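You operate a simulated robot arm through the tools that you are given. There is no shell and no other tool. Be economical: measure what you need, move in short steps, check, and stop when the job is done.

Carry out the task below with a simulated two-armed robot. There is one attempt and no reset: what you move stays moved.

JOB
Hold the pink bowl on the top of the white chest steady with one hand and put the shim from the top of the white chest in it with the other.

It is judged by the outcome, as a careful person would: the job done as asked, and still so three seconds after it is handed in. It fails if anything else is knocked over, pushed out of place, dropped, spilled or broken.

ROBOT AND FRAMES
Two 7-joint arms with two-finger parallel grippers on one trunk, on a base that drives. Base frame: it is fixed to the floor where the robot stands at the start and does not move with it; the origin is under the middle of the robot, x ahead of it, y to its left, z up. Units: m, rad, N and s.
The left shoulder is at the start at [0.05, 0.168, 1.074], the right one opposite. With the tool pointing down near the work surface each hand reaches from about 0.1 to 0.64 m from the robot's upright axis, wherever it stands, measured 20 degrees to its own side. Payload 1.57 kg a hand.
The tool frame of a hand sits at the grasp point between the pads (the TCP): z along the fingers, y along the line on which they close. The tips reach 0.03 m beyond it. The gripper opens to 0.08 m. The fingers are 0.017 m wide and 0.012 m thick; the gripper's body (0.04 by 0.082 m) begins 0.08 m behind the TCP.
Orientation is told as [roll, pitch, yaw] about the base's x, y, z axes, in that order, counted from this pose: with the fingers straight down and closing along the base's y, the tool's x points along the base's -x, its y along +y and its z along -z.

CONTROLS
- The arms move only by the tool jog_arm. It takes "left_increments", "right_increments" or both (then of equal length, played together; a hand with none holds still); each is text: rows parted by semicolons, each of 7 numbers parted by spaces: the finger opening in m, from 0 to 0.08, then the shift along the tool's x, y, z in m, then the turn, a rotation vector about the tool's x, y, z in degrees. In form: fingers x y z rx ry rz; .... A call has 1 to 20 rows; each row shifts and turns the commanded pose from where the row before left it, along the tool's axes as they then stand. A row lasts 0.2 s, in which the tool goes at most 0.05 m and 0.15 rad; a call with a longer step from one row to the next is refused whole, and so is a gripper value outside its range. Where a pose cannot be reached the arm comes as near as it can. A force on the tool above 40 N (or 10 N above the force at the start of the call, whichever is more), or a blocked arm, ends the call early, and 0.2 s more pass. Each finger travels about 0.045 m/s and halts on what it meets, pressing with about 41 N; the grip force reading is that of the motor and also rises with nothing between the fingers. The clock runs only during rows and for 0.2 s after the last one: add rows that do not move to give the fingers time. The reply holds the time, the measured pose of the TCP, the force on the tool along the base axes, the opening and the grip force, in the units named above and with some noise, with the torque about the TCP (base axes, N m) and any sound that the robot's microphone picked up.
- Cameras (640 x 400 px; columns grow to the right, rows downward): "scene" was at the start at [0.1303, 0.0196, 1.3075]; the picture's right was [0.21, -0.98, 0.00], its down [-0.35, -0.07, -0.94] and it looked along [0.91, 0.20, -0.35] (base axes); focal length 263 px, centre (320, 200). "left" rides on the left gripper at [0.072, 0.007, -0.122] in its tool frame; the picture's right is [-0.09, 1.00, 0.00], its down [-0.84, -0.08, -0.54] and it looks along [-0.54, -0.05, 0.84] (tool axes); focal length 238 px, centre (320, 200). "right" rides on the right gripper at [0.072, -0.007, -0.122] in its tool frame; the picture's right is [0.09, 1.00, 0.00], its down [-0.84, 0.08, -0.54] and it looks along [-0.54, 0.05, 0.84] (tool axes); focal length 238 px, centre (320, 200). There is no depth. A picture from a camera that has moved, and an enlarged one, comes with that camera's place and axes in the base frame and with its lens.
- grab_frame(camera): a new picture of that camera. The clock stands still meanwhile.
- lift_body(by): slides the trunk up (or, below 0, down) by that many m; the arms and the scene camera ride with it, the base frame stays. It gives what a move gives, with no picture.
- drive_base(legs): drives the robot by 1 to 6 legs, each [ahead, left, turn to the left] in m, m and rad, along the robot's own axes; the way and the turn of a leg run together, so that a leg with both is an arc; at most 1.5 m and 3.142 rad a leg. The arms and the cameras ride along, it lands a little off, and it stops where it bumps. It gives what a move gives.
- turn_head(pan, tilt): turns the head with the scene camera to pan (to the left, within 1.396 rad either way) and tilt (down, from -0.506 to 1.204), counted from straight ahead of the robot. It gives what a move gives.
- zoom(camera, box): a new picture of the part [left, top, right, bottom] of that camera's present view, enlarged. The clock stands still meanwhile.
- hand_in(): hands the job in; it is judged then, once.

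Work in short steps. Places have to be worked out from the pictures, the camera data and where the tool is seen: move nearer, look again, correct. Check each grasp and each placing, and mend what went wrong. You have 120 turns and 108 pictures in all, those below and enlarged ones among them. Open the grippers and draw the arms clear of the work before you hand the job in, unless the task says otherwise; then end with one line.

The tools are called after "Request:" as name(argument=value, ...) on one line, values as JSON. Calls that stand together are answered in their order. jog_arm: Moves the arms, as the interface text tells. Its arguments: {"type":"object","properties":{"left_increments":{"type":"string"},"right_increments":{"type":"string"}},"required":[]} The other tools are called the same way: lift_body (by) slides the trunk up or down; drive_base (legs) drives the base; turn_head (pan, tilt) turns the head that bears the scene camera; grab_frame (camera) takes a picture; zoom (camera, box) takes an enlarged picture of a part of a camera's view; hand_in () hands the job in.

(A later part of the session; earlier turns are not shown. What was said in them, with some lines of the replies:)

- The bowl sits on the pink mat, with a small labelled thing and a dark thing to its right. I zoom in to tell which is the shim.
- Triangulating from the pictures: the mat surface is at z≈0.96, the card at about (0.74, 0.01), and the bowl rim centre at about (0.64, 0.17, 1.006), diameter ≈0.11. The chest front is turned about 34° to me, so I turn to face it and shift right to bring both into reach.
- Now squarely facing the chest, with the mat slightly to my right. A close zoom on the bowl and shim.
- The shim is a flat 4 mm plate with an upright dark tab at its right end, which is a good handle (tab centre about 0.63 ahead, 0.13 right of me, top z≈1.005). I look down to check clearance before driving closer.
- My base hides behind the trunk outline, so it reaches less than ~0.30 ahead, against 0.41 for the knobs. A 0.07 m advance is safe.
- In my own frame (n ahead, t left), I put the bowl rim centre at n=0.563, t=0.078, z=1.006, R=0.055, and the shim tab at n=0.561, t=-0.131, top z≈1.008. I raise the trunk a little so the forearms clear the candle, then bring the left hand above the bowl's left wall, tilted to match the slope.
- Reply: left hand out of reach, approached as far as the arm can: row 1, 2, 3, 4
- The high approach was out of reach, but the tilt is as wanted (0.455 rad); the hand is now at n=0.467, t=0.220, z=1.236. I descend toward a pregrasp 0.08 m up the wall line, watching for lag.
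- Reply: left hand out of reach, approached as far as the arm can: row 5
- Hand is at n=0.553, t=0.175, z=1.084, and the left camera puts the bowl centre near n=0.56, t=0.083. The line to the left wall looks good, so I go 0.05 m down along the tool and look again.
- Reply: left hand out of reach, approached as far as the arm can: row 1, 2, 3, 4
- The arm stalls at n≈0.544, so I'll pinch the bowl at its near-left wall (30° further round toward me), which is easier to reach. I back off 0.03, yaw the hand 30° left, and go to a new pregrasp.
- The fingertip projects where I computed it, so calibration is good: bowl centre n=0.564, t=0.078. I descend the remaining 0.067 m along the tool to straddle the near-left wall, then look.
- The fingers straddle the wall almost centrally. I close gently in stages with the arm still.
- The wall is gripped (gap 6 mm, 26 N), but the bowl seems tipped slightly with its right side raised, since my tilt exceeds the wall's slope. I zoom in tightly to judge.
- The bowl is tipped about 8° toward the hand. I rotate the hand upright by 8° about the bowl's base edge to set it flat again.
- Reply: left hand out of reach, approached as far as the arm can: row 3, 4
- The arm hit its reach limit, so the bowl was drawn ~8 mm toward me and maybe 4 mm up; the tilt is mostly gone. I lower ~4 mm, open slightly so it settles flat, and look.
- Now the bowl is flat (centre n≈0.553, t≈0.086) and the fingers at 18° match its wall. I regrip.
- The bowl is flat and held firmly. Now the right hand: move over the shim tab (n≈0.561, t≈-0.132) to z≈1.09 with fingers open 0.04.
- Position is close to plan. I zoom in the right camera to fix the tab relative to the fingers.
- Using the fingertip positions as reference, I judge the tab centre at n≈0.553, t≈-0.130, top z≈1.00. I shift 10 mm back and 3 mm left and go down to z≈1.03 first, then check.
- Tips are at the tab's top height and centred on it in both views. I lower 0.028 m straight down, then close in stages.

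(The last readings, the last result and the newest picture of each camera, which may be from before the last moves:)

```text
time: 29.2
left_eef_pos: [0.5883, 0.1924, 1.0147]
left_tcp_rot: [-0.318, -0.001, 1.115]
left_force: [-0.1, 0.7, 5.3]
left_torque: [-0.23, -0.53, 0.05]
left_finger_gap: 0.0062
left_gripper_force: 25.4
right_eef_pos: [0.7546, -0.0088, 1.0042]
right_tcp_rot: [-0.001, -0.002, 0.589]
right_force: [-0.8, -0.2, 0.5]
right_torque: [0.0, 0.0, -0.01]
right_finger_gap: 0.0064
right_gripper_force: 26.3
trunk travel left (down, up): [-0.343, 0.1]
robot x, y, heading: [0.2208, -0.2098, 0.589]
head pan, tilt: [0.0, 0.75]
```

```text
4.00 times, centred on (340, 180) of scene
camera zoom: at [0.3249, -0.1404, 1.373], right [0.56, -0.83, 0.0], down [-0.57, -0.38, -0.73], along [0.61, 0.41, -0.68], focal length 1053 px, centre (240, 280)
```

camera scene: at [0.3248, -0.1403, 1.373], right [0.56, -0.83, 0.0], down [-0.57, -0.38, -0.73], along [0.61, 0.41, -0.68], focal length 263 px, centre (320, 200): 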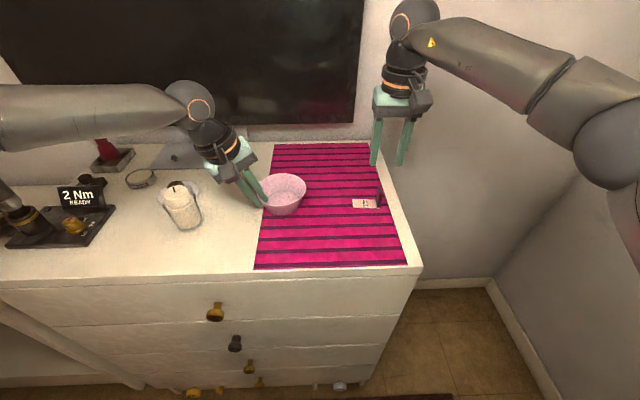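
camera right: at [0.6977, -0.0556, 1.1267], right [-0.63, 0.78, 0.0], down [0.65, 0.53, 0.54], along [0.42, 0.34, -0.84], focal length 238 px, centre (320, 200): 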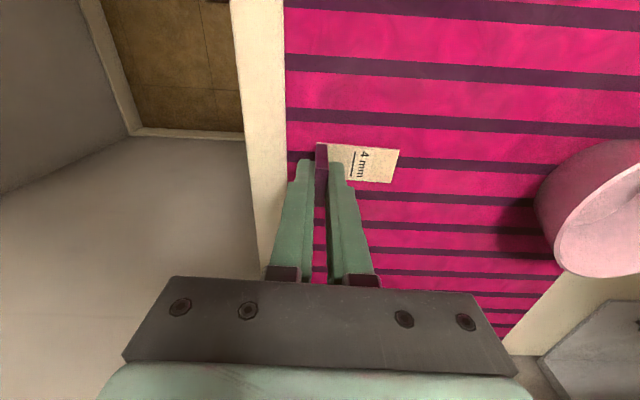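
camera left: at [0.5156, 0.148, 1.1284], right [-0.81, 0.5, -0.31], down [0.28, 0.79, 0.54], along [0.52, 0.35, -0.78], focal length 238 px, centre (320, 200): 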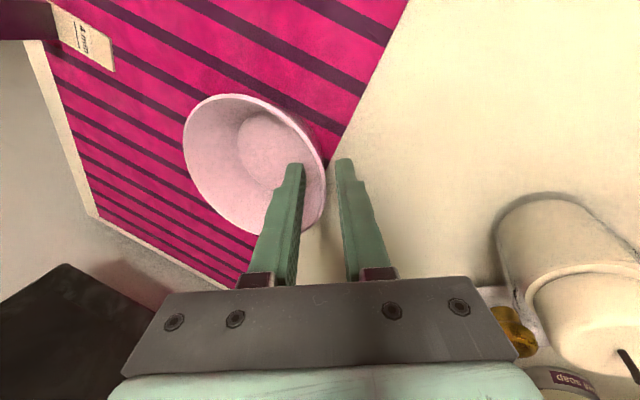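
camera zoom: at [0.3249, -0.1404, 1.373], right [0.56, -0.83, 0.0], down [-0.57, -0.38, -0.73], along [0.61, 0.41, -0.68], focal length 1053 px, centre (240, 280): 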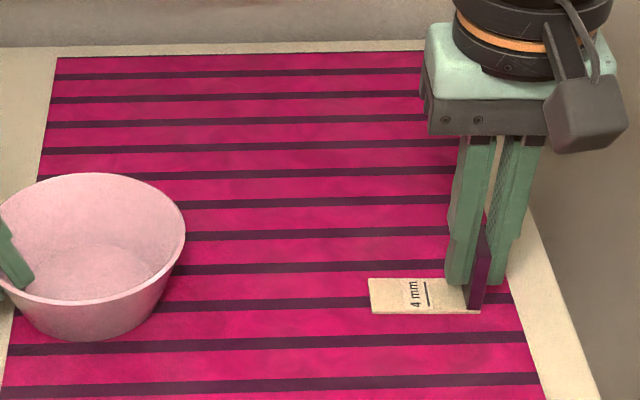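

The tab is gripped (gap 6.4 mm, 26 N). I lift straight up 0.08 m and check the hold.

Request:
jog_arm(right_increments="0.004 0 0 -0.01 0 0 0; 0.004 0 0 -0.02 0 0 0; 0.004 0 0 -0.025 0 0 0; 0.004 0 0 -0.025 0 0 0; 0.004 0 0 0 0 0 0")

Request:
grab_frame(camera="right")

Request:
zoom(camera="scene", box=[260, 100, 420, 220])

```text
time: 30.4
left_eef_pos: [0.5883, 0.1926, 1.0153]
left_tcp_rot: [-0.318, -0.003, 1.116]
left_force: [0.3, 0.6, 5.0]
left_torque: [-0.22, -0.48, 0.07]
left_finger_gap: 0.0062
left_gripper_force: 25.9
right_eef_pos: [0.7537, -0.0076, 1.0833]
right_tcp_rot: [0.001, 0.0, 0.59]
right_force: [-0.5, 0.1, -0.2]
right_torque: [0.03, 0.0, 0.04]
right_finger_gap: 0.0066
right_gripper_force: 25.7
trunk travel left (down, up): [-0.343, 0.1]
robot x, y, heading: [0.2259, -0.2119, 0.587]
head pan, tilt: [0.0, 0.75]
```

```text
69 pictures are left
camera right: at [0.6972, -0.0549, 1.2065], right [-0.63, 0.78, 0.0], down [0.65, 0.53, 0.54], along [0.42, 0.34, -0.84], focal length 238 px, centre (320, 200)
```

right: 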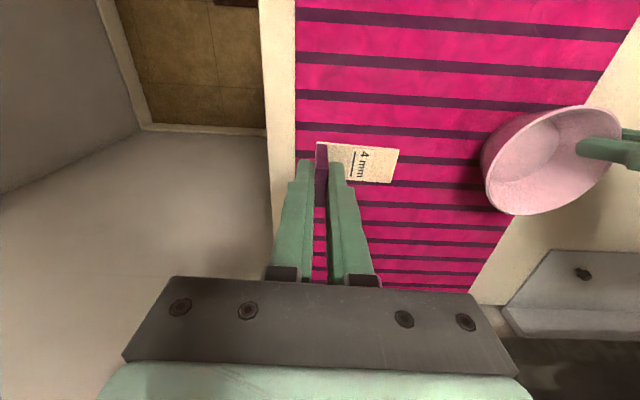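

```text
3.33 times, centred on (340, 160) of scene
camera zoom: at [0.3249, -0.1404, 1.373], right [0.56, -0.83, 0.0], down [-0.57, -0.38, -0.73], along [0.61, 0.41, -0.68], focal length 878 px, centre (253, 333)
```

zoom: 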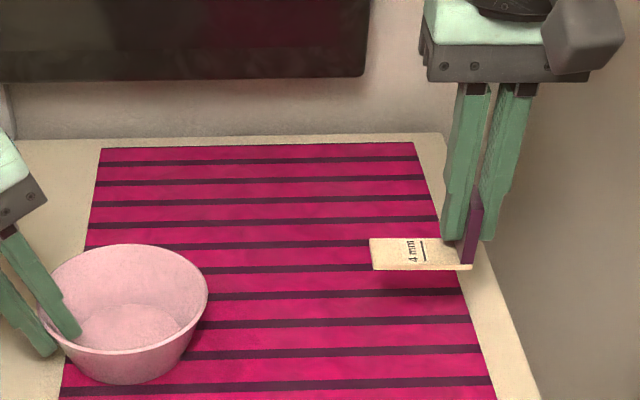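

Shim is held level and is centred on the TCP in n. I carry it left 0.188 m and 9 mm ahead at this height, so the plate is over the bowl centre beside the left fingers.

Request:
jog_arm(right_increments="0.004 -0.003 0.02 0 0 0 0; 0.004 -0.003 0.03 0 0 0 0; 0.004 -0.003 0.04 0 0 0 0; 0.004 0 0.04 0 0 0 0; 0.004 0 0.035 0 0 0 0; 0.004 0 0.023 0 0 0 0; 0.004 0 0 0 0 0 0; 0.004 0 0 0 0 0 0")

Request:
grab_frame(camera="right")

Request:
zoom(camera="scene", box=[228, 110, 356, 220])

Request:
grab_frame(camera="left")

```text
time: 32.2
left_eef_pos: [0.588, 0.1936, 1.0147]
left_tcp_rot: [-0.317, -0.001, 1.115]
left_force: [-1.4, 0.6, 6.1]
left_torque: [-0.26, -0.43, 0.02]
left_finger_gap: 0.0064
left_gripper_force: 26.3
right_eef_pos: [0.6644, 0.1265, 1.0831]
right_tcp_rot: [0.002, -0.003, 0.591]
right_force: [0.1, -0.2, -0.2]
right_torque: [0.01, 0.0, -0.01]
right_finger_gap: 0.0064
right_gripper_force: 26.4
right hand out of reach, approached as far as the arm can: row 5, 6
trunk travel left (down, up): [-0.343, 0.1]
robot x, y, heading: [0.2213, -0.204, 0.591]
head pan, tilt: [0.0, 0.75]
```

```text
67 pictures are left
camera right: at [0.6083, 0.0802, 1.2058], right [-0.63, 0.78, 0.0], down [0.65, 0.53, 0.54], along [0.42, 0.34, -0.84], focal length 238 px, centre (320, 200)
```

right: 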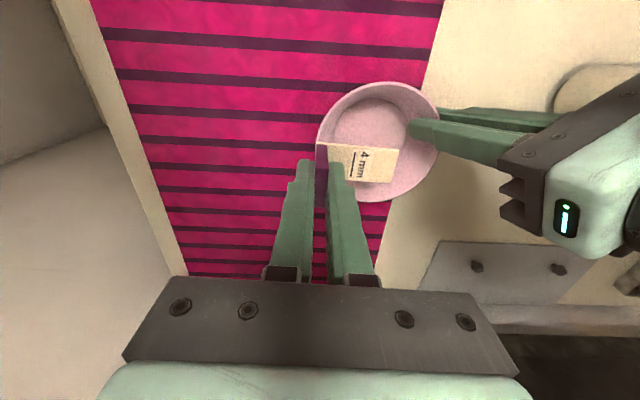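

```text
3.64 times, centred on (292, 165) of scene
camera zoom: at [0.3246, -0.1404, 1.373], right [0.56, -0.83, 0.0], down [-0.57, -0.38, -0.73], along [0.61, 0.41, -0.68], focal length 957 px, centre (422, 327)
```

zoom: 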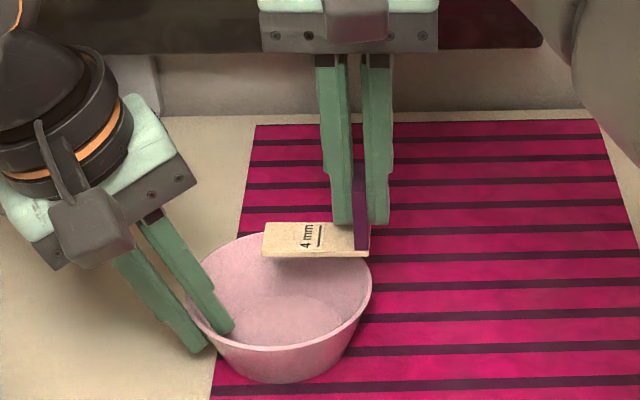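

```text
65 pictures are left
camera left: at [0.5151, 0.1478, 1.1287], right [-0.81, 0.5, -0.31], down [0.28, 0.79, 0.54], along [0.52, 0.35, -0.78], focal length 238 px, centre (320, 200)
```

left: 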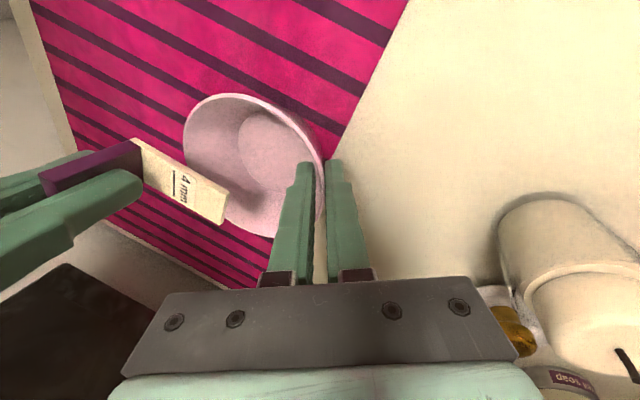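

The right arm's reach ends at t≈0.033, 27 mm short. I'll yaw the right hand 20° clockwise and bring it slightly nearer: tab at n≈0.545, t≈0.056, which centres the plate over the bowl and clears the left finger.

Request:
jog_arm(right_increments="0.004 0 0 0 0 0 6.67; 0.004 0 0 0 0 0 6.67; 0.004 0 0 0 0 0 6.67; 0.004 0.008 0 0 0 0 0; 0.004 0.008 0.005 0 0 0 0; 0.004 0 0.007 0 0 0 0; 0.004 0 0.007 0 0 0 0; 0.004 0 0 0 0 0 0; 0.004 0 0 0 0 0 0")

Request:
grab_frame(camera="right")

Request:
zoom(camera="scene", box=[228, 110, 356, 220])

Request:
grab_frame(camera="left")

```text
time: 34.2
left_eef_pos: [0.5879, 0.1939, 1.0157]
left_tcp_rot: [-0.318, -0.001, 1.114]
left_force: [-0.1, -0.1, 5.1]
left_torque: [-0.21, -0.43, 0.0]
left_finger_gap: 0.0061
left_gripper_force: 25.8
right_eef_pos: [0.6441, 0.1347, 1.0822]
right_tcp_rot: [0.001, 0.0, 0.241]
right_force: [-0.3, 0.3, 0.2]
right_torque: [0.0, 0.0, 0.03]
right_finger_gap: 0.0063
right_gripper_force: 26.2
right hand out of reach, approached as far as the arm can: row 7
trunk travel left (down, up): [-0.343, 0.1]
robot x, y, heading: [0.2249, -0.2102, 0.59]
head pan, tilt: [0.0, 0.75]
```

```text
64 pictures are left
camera right: at [0.5755, 0.1107, 1.2046], right [-0.33, 0.94, 0.0], down [0.79, 0.27, 0.54], along [0.51, 0.18, -0.84], focal length 238 px, centre (320, 200)
```

right: 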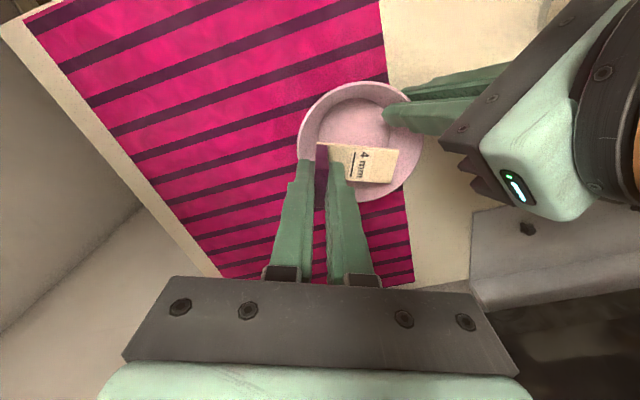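

```text
3.64 times, centred on (292, 165) of scene
camera zoom: at [0.3248, -0.1404, 1.373], right [0.56, -0.83, 0.0], down [-0.57, -0.38, -0.73], along [0.61, 0.41, -0.68], focal length 957 px, centre (422, 327)
```

zoom: 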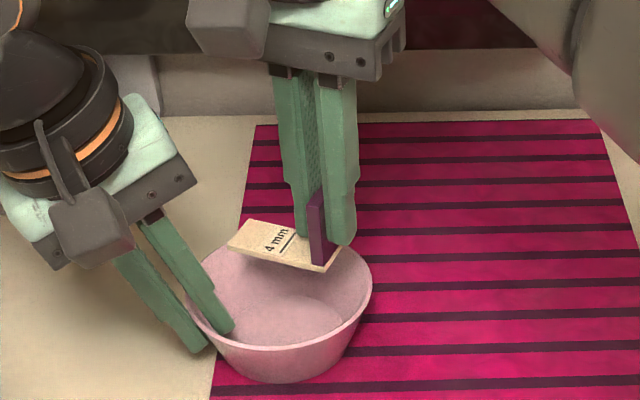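

```text
62 pictures are left
camera left: at [0.5153, 0.1477, 1.1287], right [-0.81, 0.5, -0.31], down [0.28, 0.79, 0.54], along [0.52, 0.35, -0.78], focal length 238 px, centre (320, 200)
```

left: 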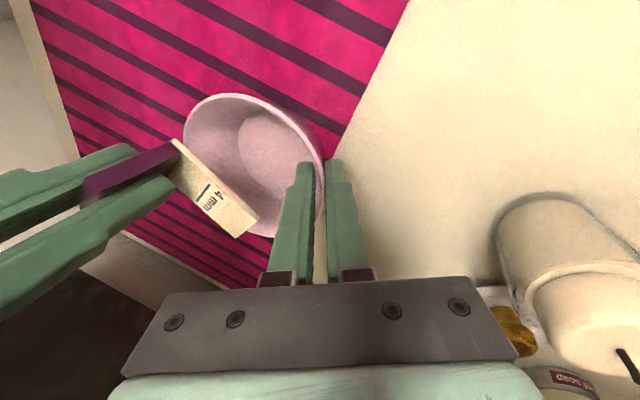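

The hand is ~1 cm short of the ideal in t. The bowl is ~8 mm left of its original place from my grasp, so I slide it back right 10 mm with the left hand (slightly unloaded), which lines it up under the shim.

Request:
jog_arm(left_increments="0.004 0 -0.0004 -0.0013 0 0 0; 0.004 0.0025 -0.0023 0.0007 0 0 0; 0.004 0.0025 -0.0023 0.0007 0 0 0; 0.004 0.0026 -0.0022 0.0007 0 0 0; 0.004 0 0 0 0 0 0; 0.004 0 0 0 0 0 0")

Request:
grab_frame(camera="right")

Request:
zoom(camera="scene", box=[228, 110, 356, 220])

```text
time: 35.6
left_eef_pos: [0.5875, 0.183, 1.0166]
left_tcp_rot: [-0.315, -0.001, 1.114]
left_force: [0.2, -0.3, 0.6]
left_torque: [0.03, 0.02, -0.01]
left_finger_gap: 0.006
left_gripper_force: 26.1
left hand out of reach, approached as far as the arm can: row 2
right_eef_pos: [0.6451, 0.1347, 1.0817]
right_tcp_rot: [0.001, 0.0, 0.241]
right_force: [-0.2, 0.0, -0.9]
right_torque: [0.0, -0.02, 0.01]
right_finger_gap: 0.0064
right_gripper_force: 26.3
trunk travel left (down, up): [-0.343, 0.1]
robot x, y, heading: [0.2254, -0.2095, 0.588]
head pan, tilt: [0.0, 0.75]
```

```text
61 pictures are left
camera right: at [0.5761, 0.1109, 1.2044], right [-0.33, 0.94, 0.0], down [0.79, 0.27, 0.54], along [0.51, 0.18, -0.84], focal length 238 px, centre (320, 200)
```

right: 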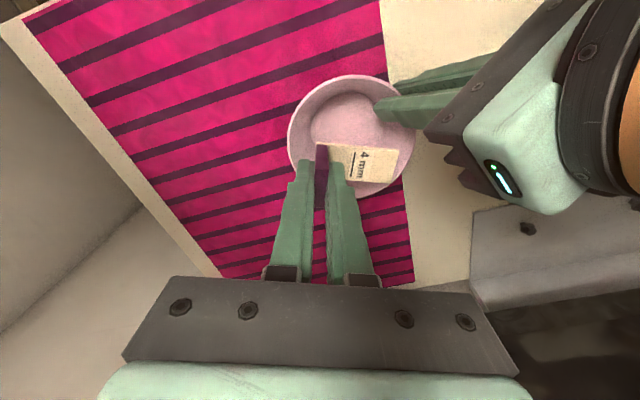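

```text
3.64 times, centred on (292, 165) of scene
camera zoom: at [0.3254, -0.14, 1.3729], right [0.56, -0.83, 0.0], down [-0.57, -0.38, -0.73], along [0.61, 0.41, -0.68], focal length 957 px, centre (422, 327)
```

zoom: 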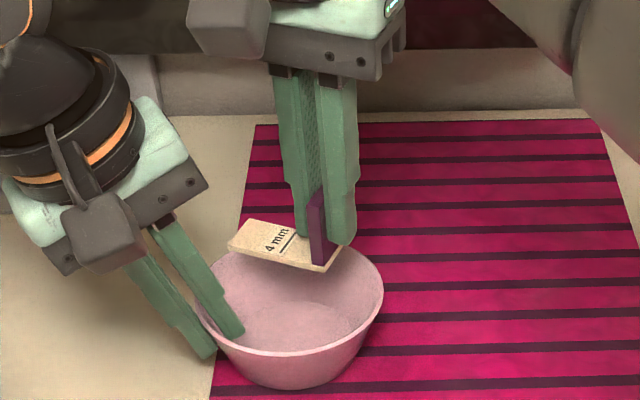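

The bowl (centre n≈0.547, t≈0.078) is now right under the shim (centre ≈0.550, 0.076). I lower 0.045 m and look.

Request:
jog_arm(right_increments="0.004 0 0 0.012 0 0 0; 0.004 0 0 0.011 0 0 0; 0.004 0 0 0.011 0 0 0; 0.004 0 0 0.011 0 0 0; 0.004 0 0 0 0 0 0")

Request:
grab_frame(camera="right")

Request:
zoom(camera="scene", box=[248, 150, 328, 220])

Request:
grab_frame(camera="left")

```text
time: 36.8
left_eef_pos: [0.5878, 0.1845, 1.0174]
left_tcp_rot: [-0.319, 0.0, 1.115]
left_force: [-0.3, 0.1, 0.5]
left_torque: [0.0, 0.04, -0.01]
left_finger_gap: 0.0059
left_gripper_force: 25.9
right_eef_pos: [0.6453, 0.1355, 1.0368]
right_tcp_rot: [-0.001, 0.001, 0.241]
right_force: [0.6, -0.1, -0.6]
right_torque: [-0.02, 0.01, 0.02]
right_finger_gap: 0.0065
right_gripper_force: 26.5
trunk travel left (down, up): [-0.343, 0.1]
robot x, y, heading: [0.2234, -0.2082, 0.598]
head pan, tilt: [0.0, 0.75]
```

```text
59 pictures are left
camera right: at [0.5761, 0.111, 1.1588], right [-0.33, 0.95, 0.0], down [0.79, 0.27, 0.54], along [0.51, 0.18, -0.84], focal length 238 px, centre (320, 200)
```

right: 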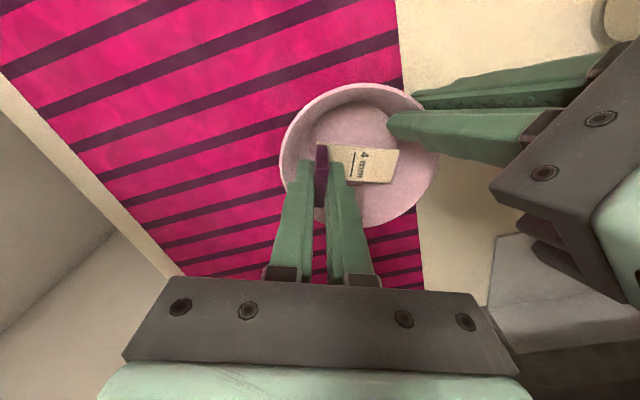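

```text
5.71 times, centred on (288, 185) of scene
camera zoom: at [0.3253, -0.14, 1.3729], right [0.56, -0.83, 0.0], down [-0.57, -0.38, -0.73], along [0.61, 0.41, -0.68], focal length 1504 px, centre (503, 286)
```

zoom: 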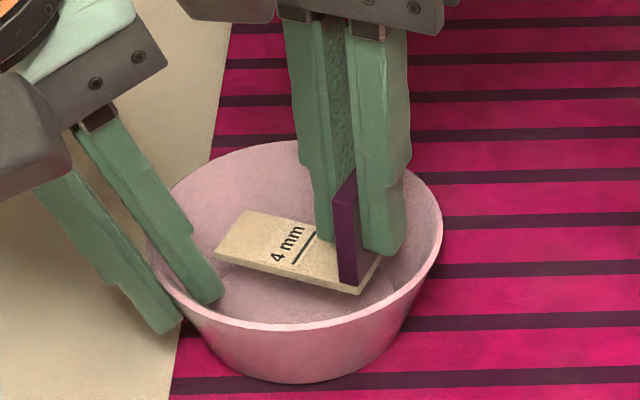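

```text
57 pictures are left
camera left: at [0.5145, 0.1389, 1.1305], right [-0.81, 0.5, -0.31], down [0.28, 0.79, 0.54], along [0.52, 0.35, -0.78], focal length 238 px, centre (320, 200)
```

left: 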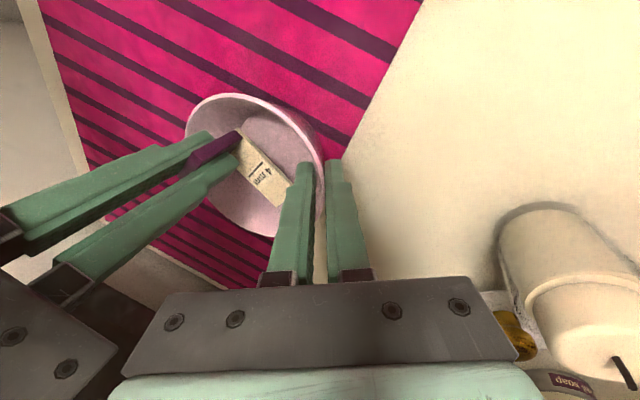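

The shim is inside the rim and clear of the left finger. I lower a further 19 mm in small steps.

Request:
jog_arm(right_increments="0.004 0 0 0.005 0 0 0; 0.004 0 0 0.005 0 0 0; 0.004 0 0 0.005 0 0 0; 0.004 0 0 0.004 0 0 0; 0.004 0 0 0 0 0 0")

Request:
zoom(camera="scene", box=[248, 150, 328, 220])

Request:
zoom(camera="right", box=[250, 70, 458, 230])

Request:
zoom(camera="left", box=[150, 80, 358, 240])

```text
time: 38.0
left_eef_pos: [0.5871, 0.1834, 1.0168]
left_tcp_rot: [-0.319, -0.001, 1.114]
left_force: [-0.9, -0.6, 0.3]
left_torque: [0.03, 0.07, 0.0]
left_finger_gap: 0.0062
left_gripper_force: 25.8
right_eef_pos: [0.6447, 0.1353, 1.0168]
right_tcp_rot: [0.0, -0.002, 0.24]
right_force: [0.0, 0.0, -0.9]
right_torque: [0.01, 0.01, -0.03]
right_finger_gap: 0.0067
right_gripper_force: 26.0
trunk travel left (down, up): [-0.343, 0.1]
robot x, y, heading: [0.2243, -0.206, 0.585]
head pan, tilt: [0.0, 0.75]
```

```text
5.71 times, centred on (288, 185) of scene
camera zoom: at [0.3254, -0.14, 1.3729], right [0.56, -0.83, 0.0], down [-0.57, -0.38, -0.73], along [0.61, 0.41, -0.68], focal length 1504 px, centre (503, 286)
```

zoom: 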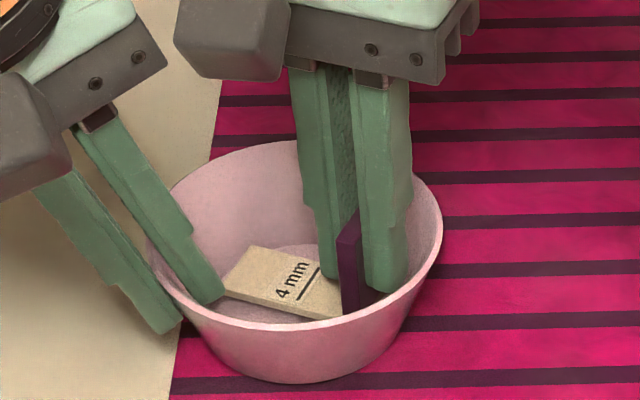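

```text
2.50 times, centred on (354, 150) of right
camera zoom: at [0.5762, 0.1113, 1.14], right [-0.33, 0.95, 0.0], down [0.79, 0.27, 0.54], along [0.51, 0.18, -0.84], focal length 596 px, centre (235, 325)
```

zoom: 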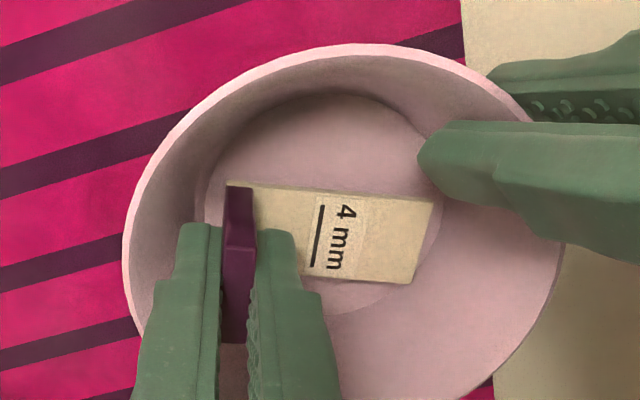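

```text
2.50 times, centred on (254, 160) of left
camera zoom: at [0.5145, 0.139, 1.1305], right [-0.81, 0.5, -0.31], down [0.28, 0.79, 0.54], along [0.52, 0.35, -0.78], focal length 596 px, centre (485, 300)
```

zoom: 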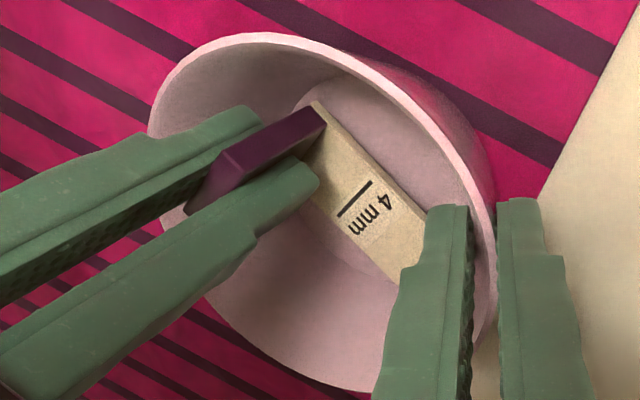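

Nothing touched yet and there is still gap between the fingers and the wall. I lower another 6 mm in 2 mm steps, watching the force.

Request:
jog_arm(right_increments="0.004 0 0 0.002 0 0 0; 0.004 0 0 0.002 0 0 0; 0.004 0 0 0.002 0 0 0; 0.004 0 0 0 0 0 0")

Request:
zoom(camera="right", box=[250, 70, 458, 230])

Request:
zoom(camera="scene", box=[248, 150, 328, 220])

```text
time: 39.0
left_eef_pos: [0.5865, 0.1836, 1.016]
left_tcp_rot: [-0.319, -0.001, 1.114]
left_force: [1.5, -2.5, -1.9]
left_torque: [0.11, 0.07, -0.03]
left_finger_gap: 0.006
left_gripper_force: 25.7
right_eef_pos: [0.6438, 0.1359, 1.0118]
right_tcp_rot: [0.001, 0.0, 0.24]
right_force: [-1.7, 3.1, 4.4]
right_torque: [0.04, 0.05, -0.04]
right_finger_gap: 0.0069
right_gripper_force: 25.8
trunk travel left (down, up): [-0.343, 0.1]
robot x, y, heading: [0.2214, -0.2058, 0.59]
head pan, tilt: [0.0, 0.75]
```

```text
2.50 times, centred on (354, 150) of right
camera zoom: at [0.5758, 0.1115, 1.1345], right [-0.33, 0.94, 0.0], down [0.79, 0.27, 0.54], along [0.51, 0.18, -0.84], focal length 596 px, centre (235, 325)
```

zoom: 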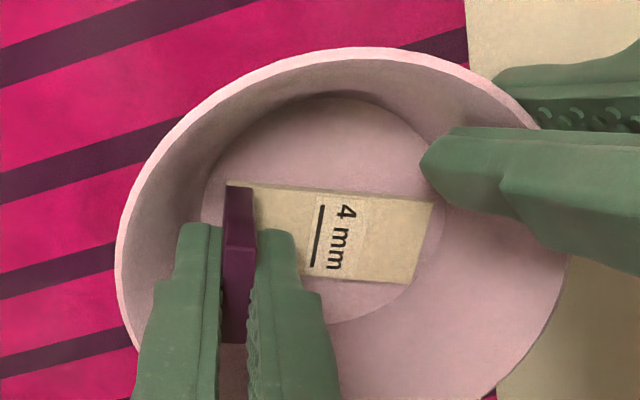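

```text
5.71 times, centred on (288, 185) of scene
camera zoom: at [0.3252, -0.14, 1.373], right [0.56, -0.83, 0.0], down [-0.57, -0.38, -0.73], along [0.61, 0.41, -0.68], focal length 1504 px, centre (503, 286)
```

zoom: 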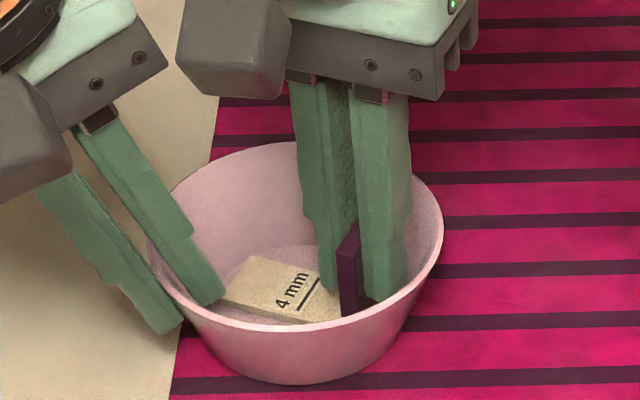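

Light contact (~5 N): the shim is seated. I open just a few millimetres, then rise slowly out of the bowl while opening a bit more.

Request:
jog_arm(right_increments="0.009 0 0 0 0 0 0; 0.012 0 0 0 0 0 0; 0.014 0 0 -0.003 0 0 0; 0.016 0 0 -0.006 0 0 0; 0.016 0 0 -0.01 0 0 0; 0.018 0 0 -0.015 0 0 0; 0.02 0 0 -0.02 0 0 0; 0.02 0 0 -0.02 0 0 0; 0.02 0 0 0 0 0 0")

Request:
zoom(camera="scene", box=[248, 150, 328, 220])

Request:
grab_frame(camera="right")

```text
time: 41.0
left_eef_pos: [0.5876, 0.1837, 1.0166]
left_tcp_rot: [-0.318, -0.003, 1.115]
left_force: [-1.4, -0.9, -1.6]
left_torque: [0.02, 0.06, 0.01]
left_finger_gap: 0.0058
left_gripper_force: 26.1
right_eef_pos: [0.6446, 0.1351, 1.0855]
right_tcp_rot: [-0.001, 0.0, 0.241]
right_force: [0.5, -0.3, 0.3]
right_torque: [-0.04, 0.05, 0.0]
right_finger_gap: 0.0199
right_gripper_force: 0.0
trunk travel left (down, up): [-0.343, 0.1]
robot x, y, heading: [0.2248, -0.2096, 0.589]
head pan, tilt: [0.0, 0.75]
```

```text
5.71 times, centred on (288, 185) of scene
camera zoom: at [0.3255, -0.1401, 1.3729], right [0.56, -0.83, 0.0], down [-0.57, -0.38, -0.73], along [0.61, 0.41, -0.68], focal length 1504 px, centre (503, 286)
```

zoom: 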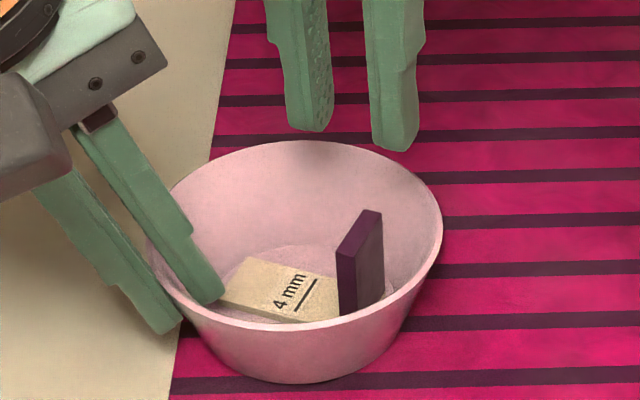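

```text
50 pictures are left
camera right: at [0.5766, 0.1108, 1.2084], right [-0.33, 0.95, 0.0], down [0.79, 0.27, 0.54], along [0.51, 0.18, -0.84], focal length 238 px, centre (320, 200)
```

right: 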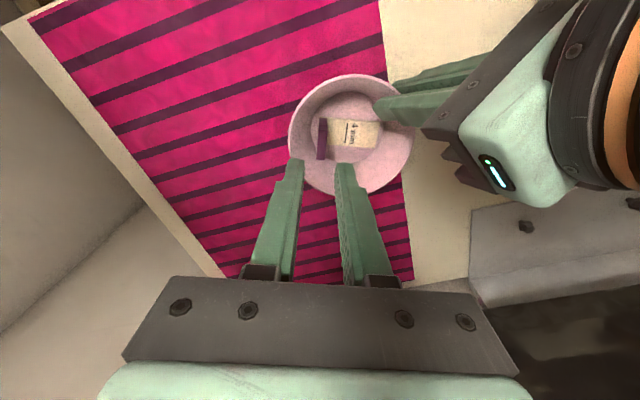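

The shim lies in the bowl. I draw the right hand away to the right first.

Request:
jog_arm(right_increments="0.02 0 -0.01 -0.01 0 0 0; 0.02 0.01 -0.03 -0.01 0 0 0; 0.02 0.01 -0.04 -0.01 0 0 0; 0.02 0.01 -0.04 -0.01 0 0 0; 0.02 0.01 -0.04 0 0 0 0; 0.02 0.01 -0.04 0 0 0 0; 0.04 0 0 0 0 0 0", left_increments="0.004 0 0 0 0 0 0; 0.004 0 0 0 0 0 0; 0.004 0 0 0 0 0 0; 0.004 0 0 0.0008 0 0 0; 0.004 0 0 0.0008 0 0 0; 0.004 0 0 0 0 0 0; 0.004 0 0 0 0 0 0")

Request:
zoom(camera="scene", box=[248, 150, 328, 220])

```text
time: 42.6
left_eef_pos: [0.586, 0.1836, 1.0157]
left_tcp_rot: [-0.317, -0.001, 1.116]
left_force: [-0.2, 0.3, 0.0]
left_torque: [-0.04, -0.09, 0.0]
left_finger_gap: 0.0058
left_gripper_force: 25.8
left hand out of reach, approached as far as the arm can: row 4
right_eef_pos: [0.6434, -0.0701, 1.1258]
right_tcp_rot: [-0.002, -0.001, 0.243]
right_force: [-1.5, 0.2, 0.3]
right_torque: [0.0, 0.0, -0.03]
right_finger_gap: 0.0402
right_gripper_force: 0.1
trunk travel left (down, up): [-0.343, 0.1]
robot x, y, heading: [0.2216, -0.2067, 0.585]
head pan, tilt: [0.0, 0.75]
```

```text
5.71 times, centred on (288, 185) of scene
camera zoom: at [0.3251, -0.1399, 1.373], right [0.56, -0.83, 0.0], down [-0.57, -0.38, -0.73], along [0.61, 0.41, -0.68], focal length 1504 px, centre (503, 286)
```

zoom: 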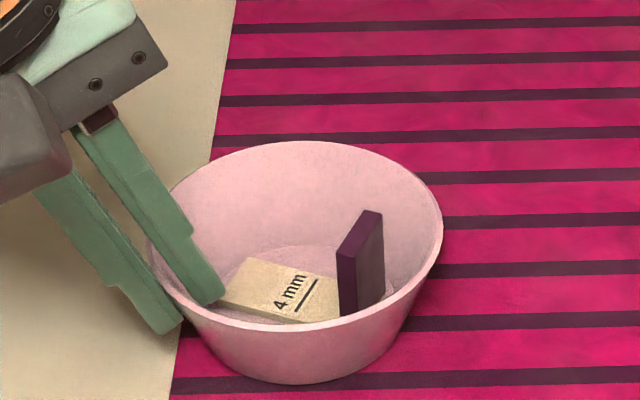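

Right hand is clear; the bowl sits flat with no load on the left hand. Now I open the left fingers a little and withdraw along the tool axis.

Request:
jog_arm(left_increments="0.01 0 0 0 0 0 0; 0.016 0 0 0 0 0 0; 0.018 0 0 0 0 0 0; 0.018 0 0 -0.01 0 0 0; 0.018 0 0 -0.015 0 0 0; 0.018 0 0 -0.02 0 0 0; 0.018 0 0 -0.025 0 0 0; 0.018 0 0 -0.025 0 0 0; 0.018 0 0 0 0 0 0")

Request:
grab_frame(camera="scene")

```text
time: 44.6
left_eef_pos: [0.5601, 0.1978, 1.1077]
left_tcp_rot: [-0.316, -0.001, 1.116]
left_force: [-0.3, 0.0, -0.1]
left_torque: [0.0, 0.0, 0.0]
left_finger_gap: 0.0181
left_gripper_force: 0.1
right_eef_pos: [0.6437, -0.0697, 1.1259]
right_tcp_rot: [-0.001, 0.001, 0.24]
right_force: [-0.9, -0.5, -0.5]
right_torque: [0.0, 0.03, -0.02]
right_finger_gap: 0.0403
right_gripper_force: 0.0
trunk travel left (down, up): [-0.343, 0.1]
robot x, y, heading: [0.2255, -0.2074, 0.588]
head pan, tilt: [0.0, 0.75]
```

```text
48 pictures are left
camera scene: at [0.3254, -0.14, 1.3729], right [0.56, -0.83, 0.0], down [-0.57, -0.38, -0.73], along [0.61, 0.41, -0.68], focal length 263 px, centre (320, 200)
```

scene: 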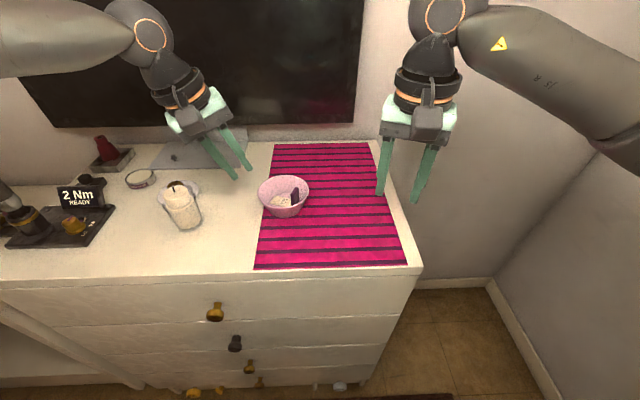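

Bowl stands flat with the shim inside and nothing else has moved. I raise both hands further clear, open them fully and take a last look.

Request:
jog_arm(left_increments="0.03 0 0 -0.02 0 0 0; 0.05 0 0 -0.025 0 0 0; 0.07 0 0 -0.025 0 0 0; 0.08 0 0 0 0 0 0; 0.08 0 0 0 0 0 0", right_increments="0.05 0.01 0 -0.02 0 0 0; 0.06 0.01 0 -0.025 0 0 0; 0.07 0.01 0 -0.025 0 0 0; 0.08 0 0 0 0 0 0; 0.08 0 0 0 0 0 0")

Request:
zoom(camera="scene", box=[228, 130, 388, 230])

```text
time: 45.8
left_eef_pos: [0.5416, 0.2066, 1.1729]
left_tcp_rot: [-0.315, -0.001, 1.116]
left_force: [0.5, -0.2, 0.5]
left_torque: [-0.01, 0.0, 0.01]
left_finger_gap: 0.0799
left_gripper_force: 0.1
right_eef_pos: [0.6149, -0.0777, 1.1957]
right_tcp_rot: [0.0, -0.001, 0.242]
right_force: [0.8, 0.1, 0.1]
right_torque: [0.01, 0.01, 0.0]
right_finger_gap: 0.0802
right_gripper_force: 0.1
trunk travel left (down, up): [-0.343, 0.1]
robot x, y, heading: [0.2248, -0.2074, 0.59]
head pan, tilt: [0.0, 0.75]
```

```text
4.00 times, centred on (308, 180) of scene
camera zoom: at [0.325, -0.1402, 1.373], right [0.56, -0.83, 0.0], down [-0.57, -0.38, -0.73], along [0.61, 0.41, -0.68], focal length 1053 px, centre (368, 280)
```

zoom: 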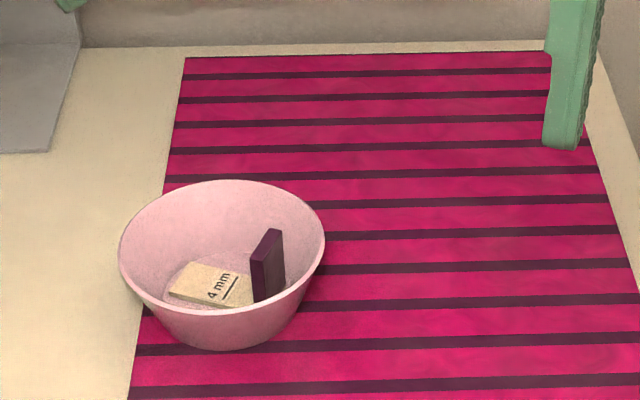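

The shim rests in the upright bowl, both hands are open and clear, and nothing else was disturbed. I hand in.

Request:
hand_in()

```text
The job is handed in.
```

The shim is in the pink bowl: the left hand held the bowl while the right hand put the shim in. The bowl shifted about 2 cm toward me while I gripped it. In the last picture it stood upright and nothing else had moved.
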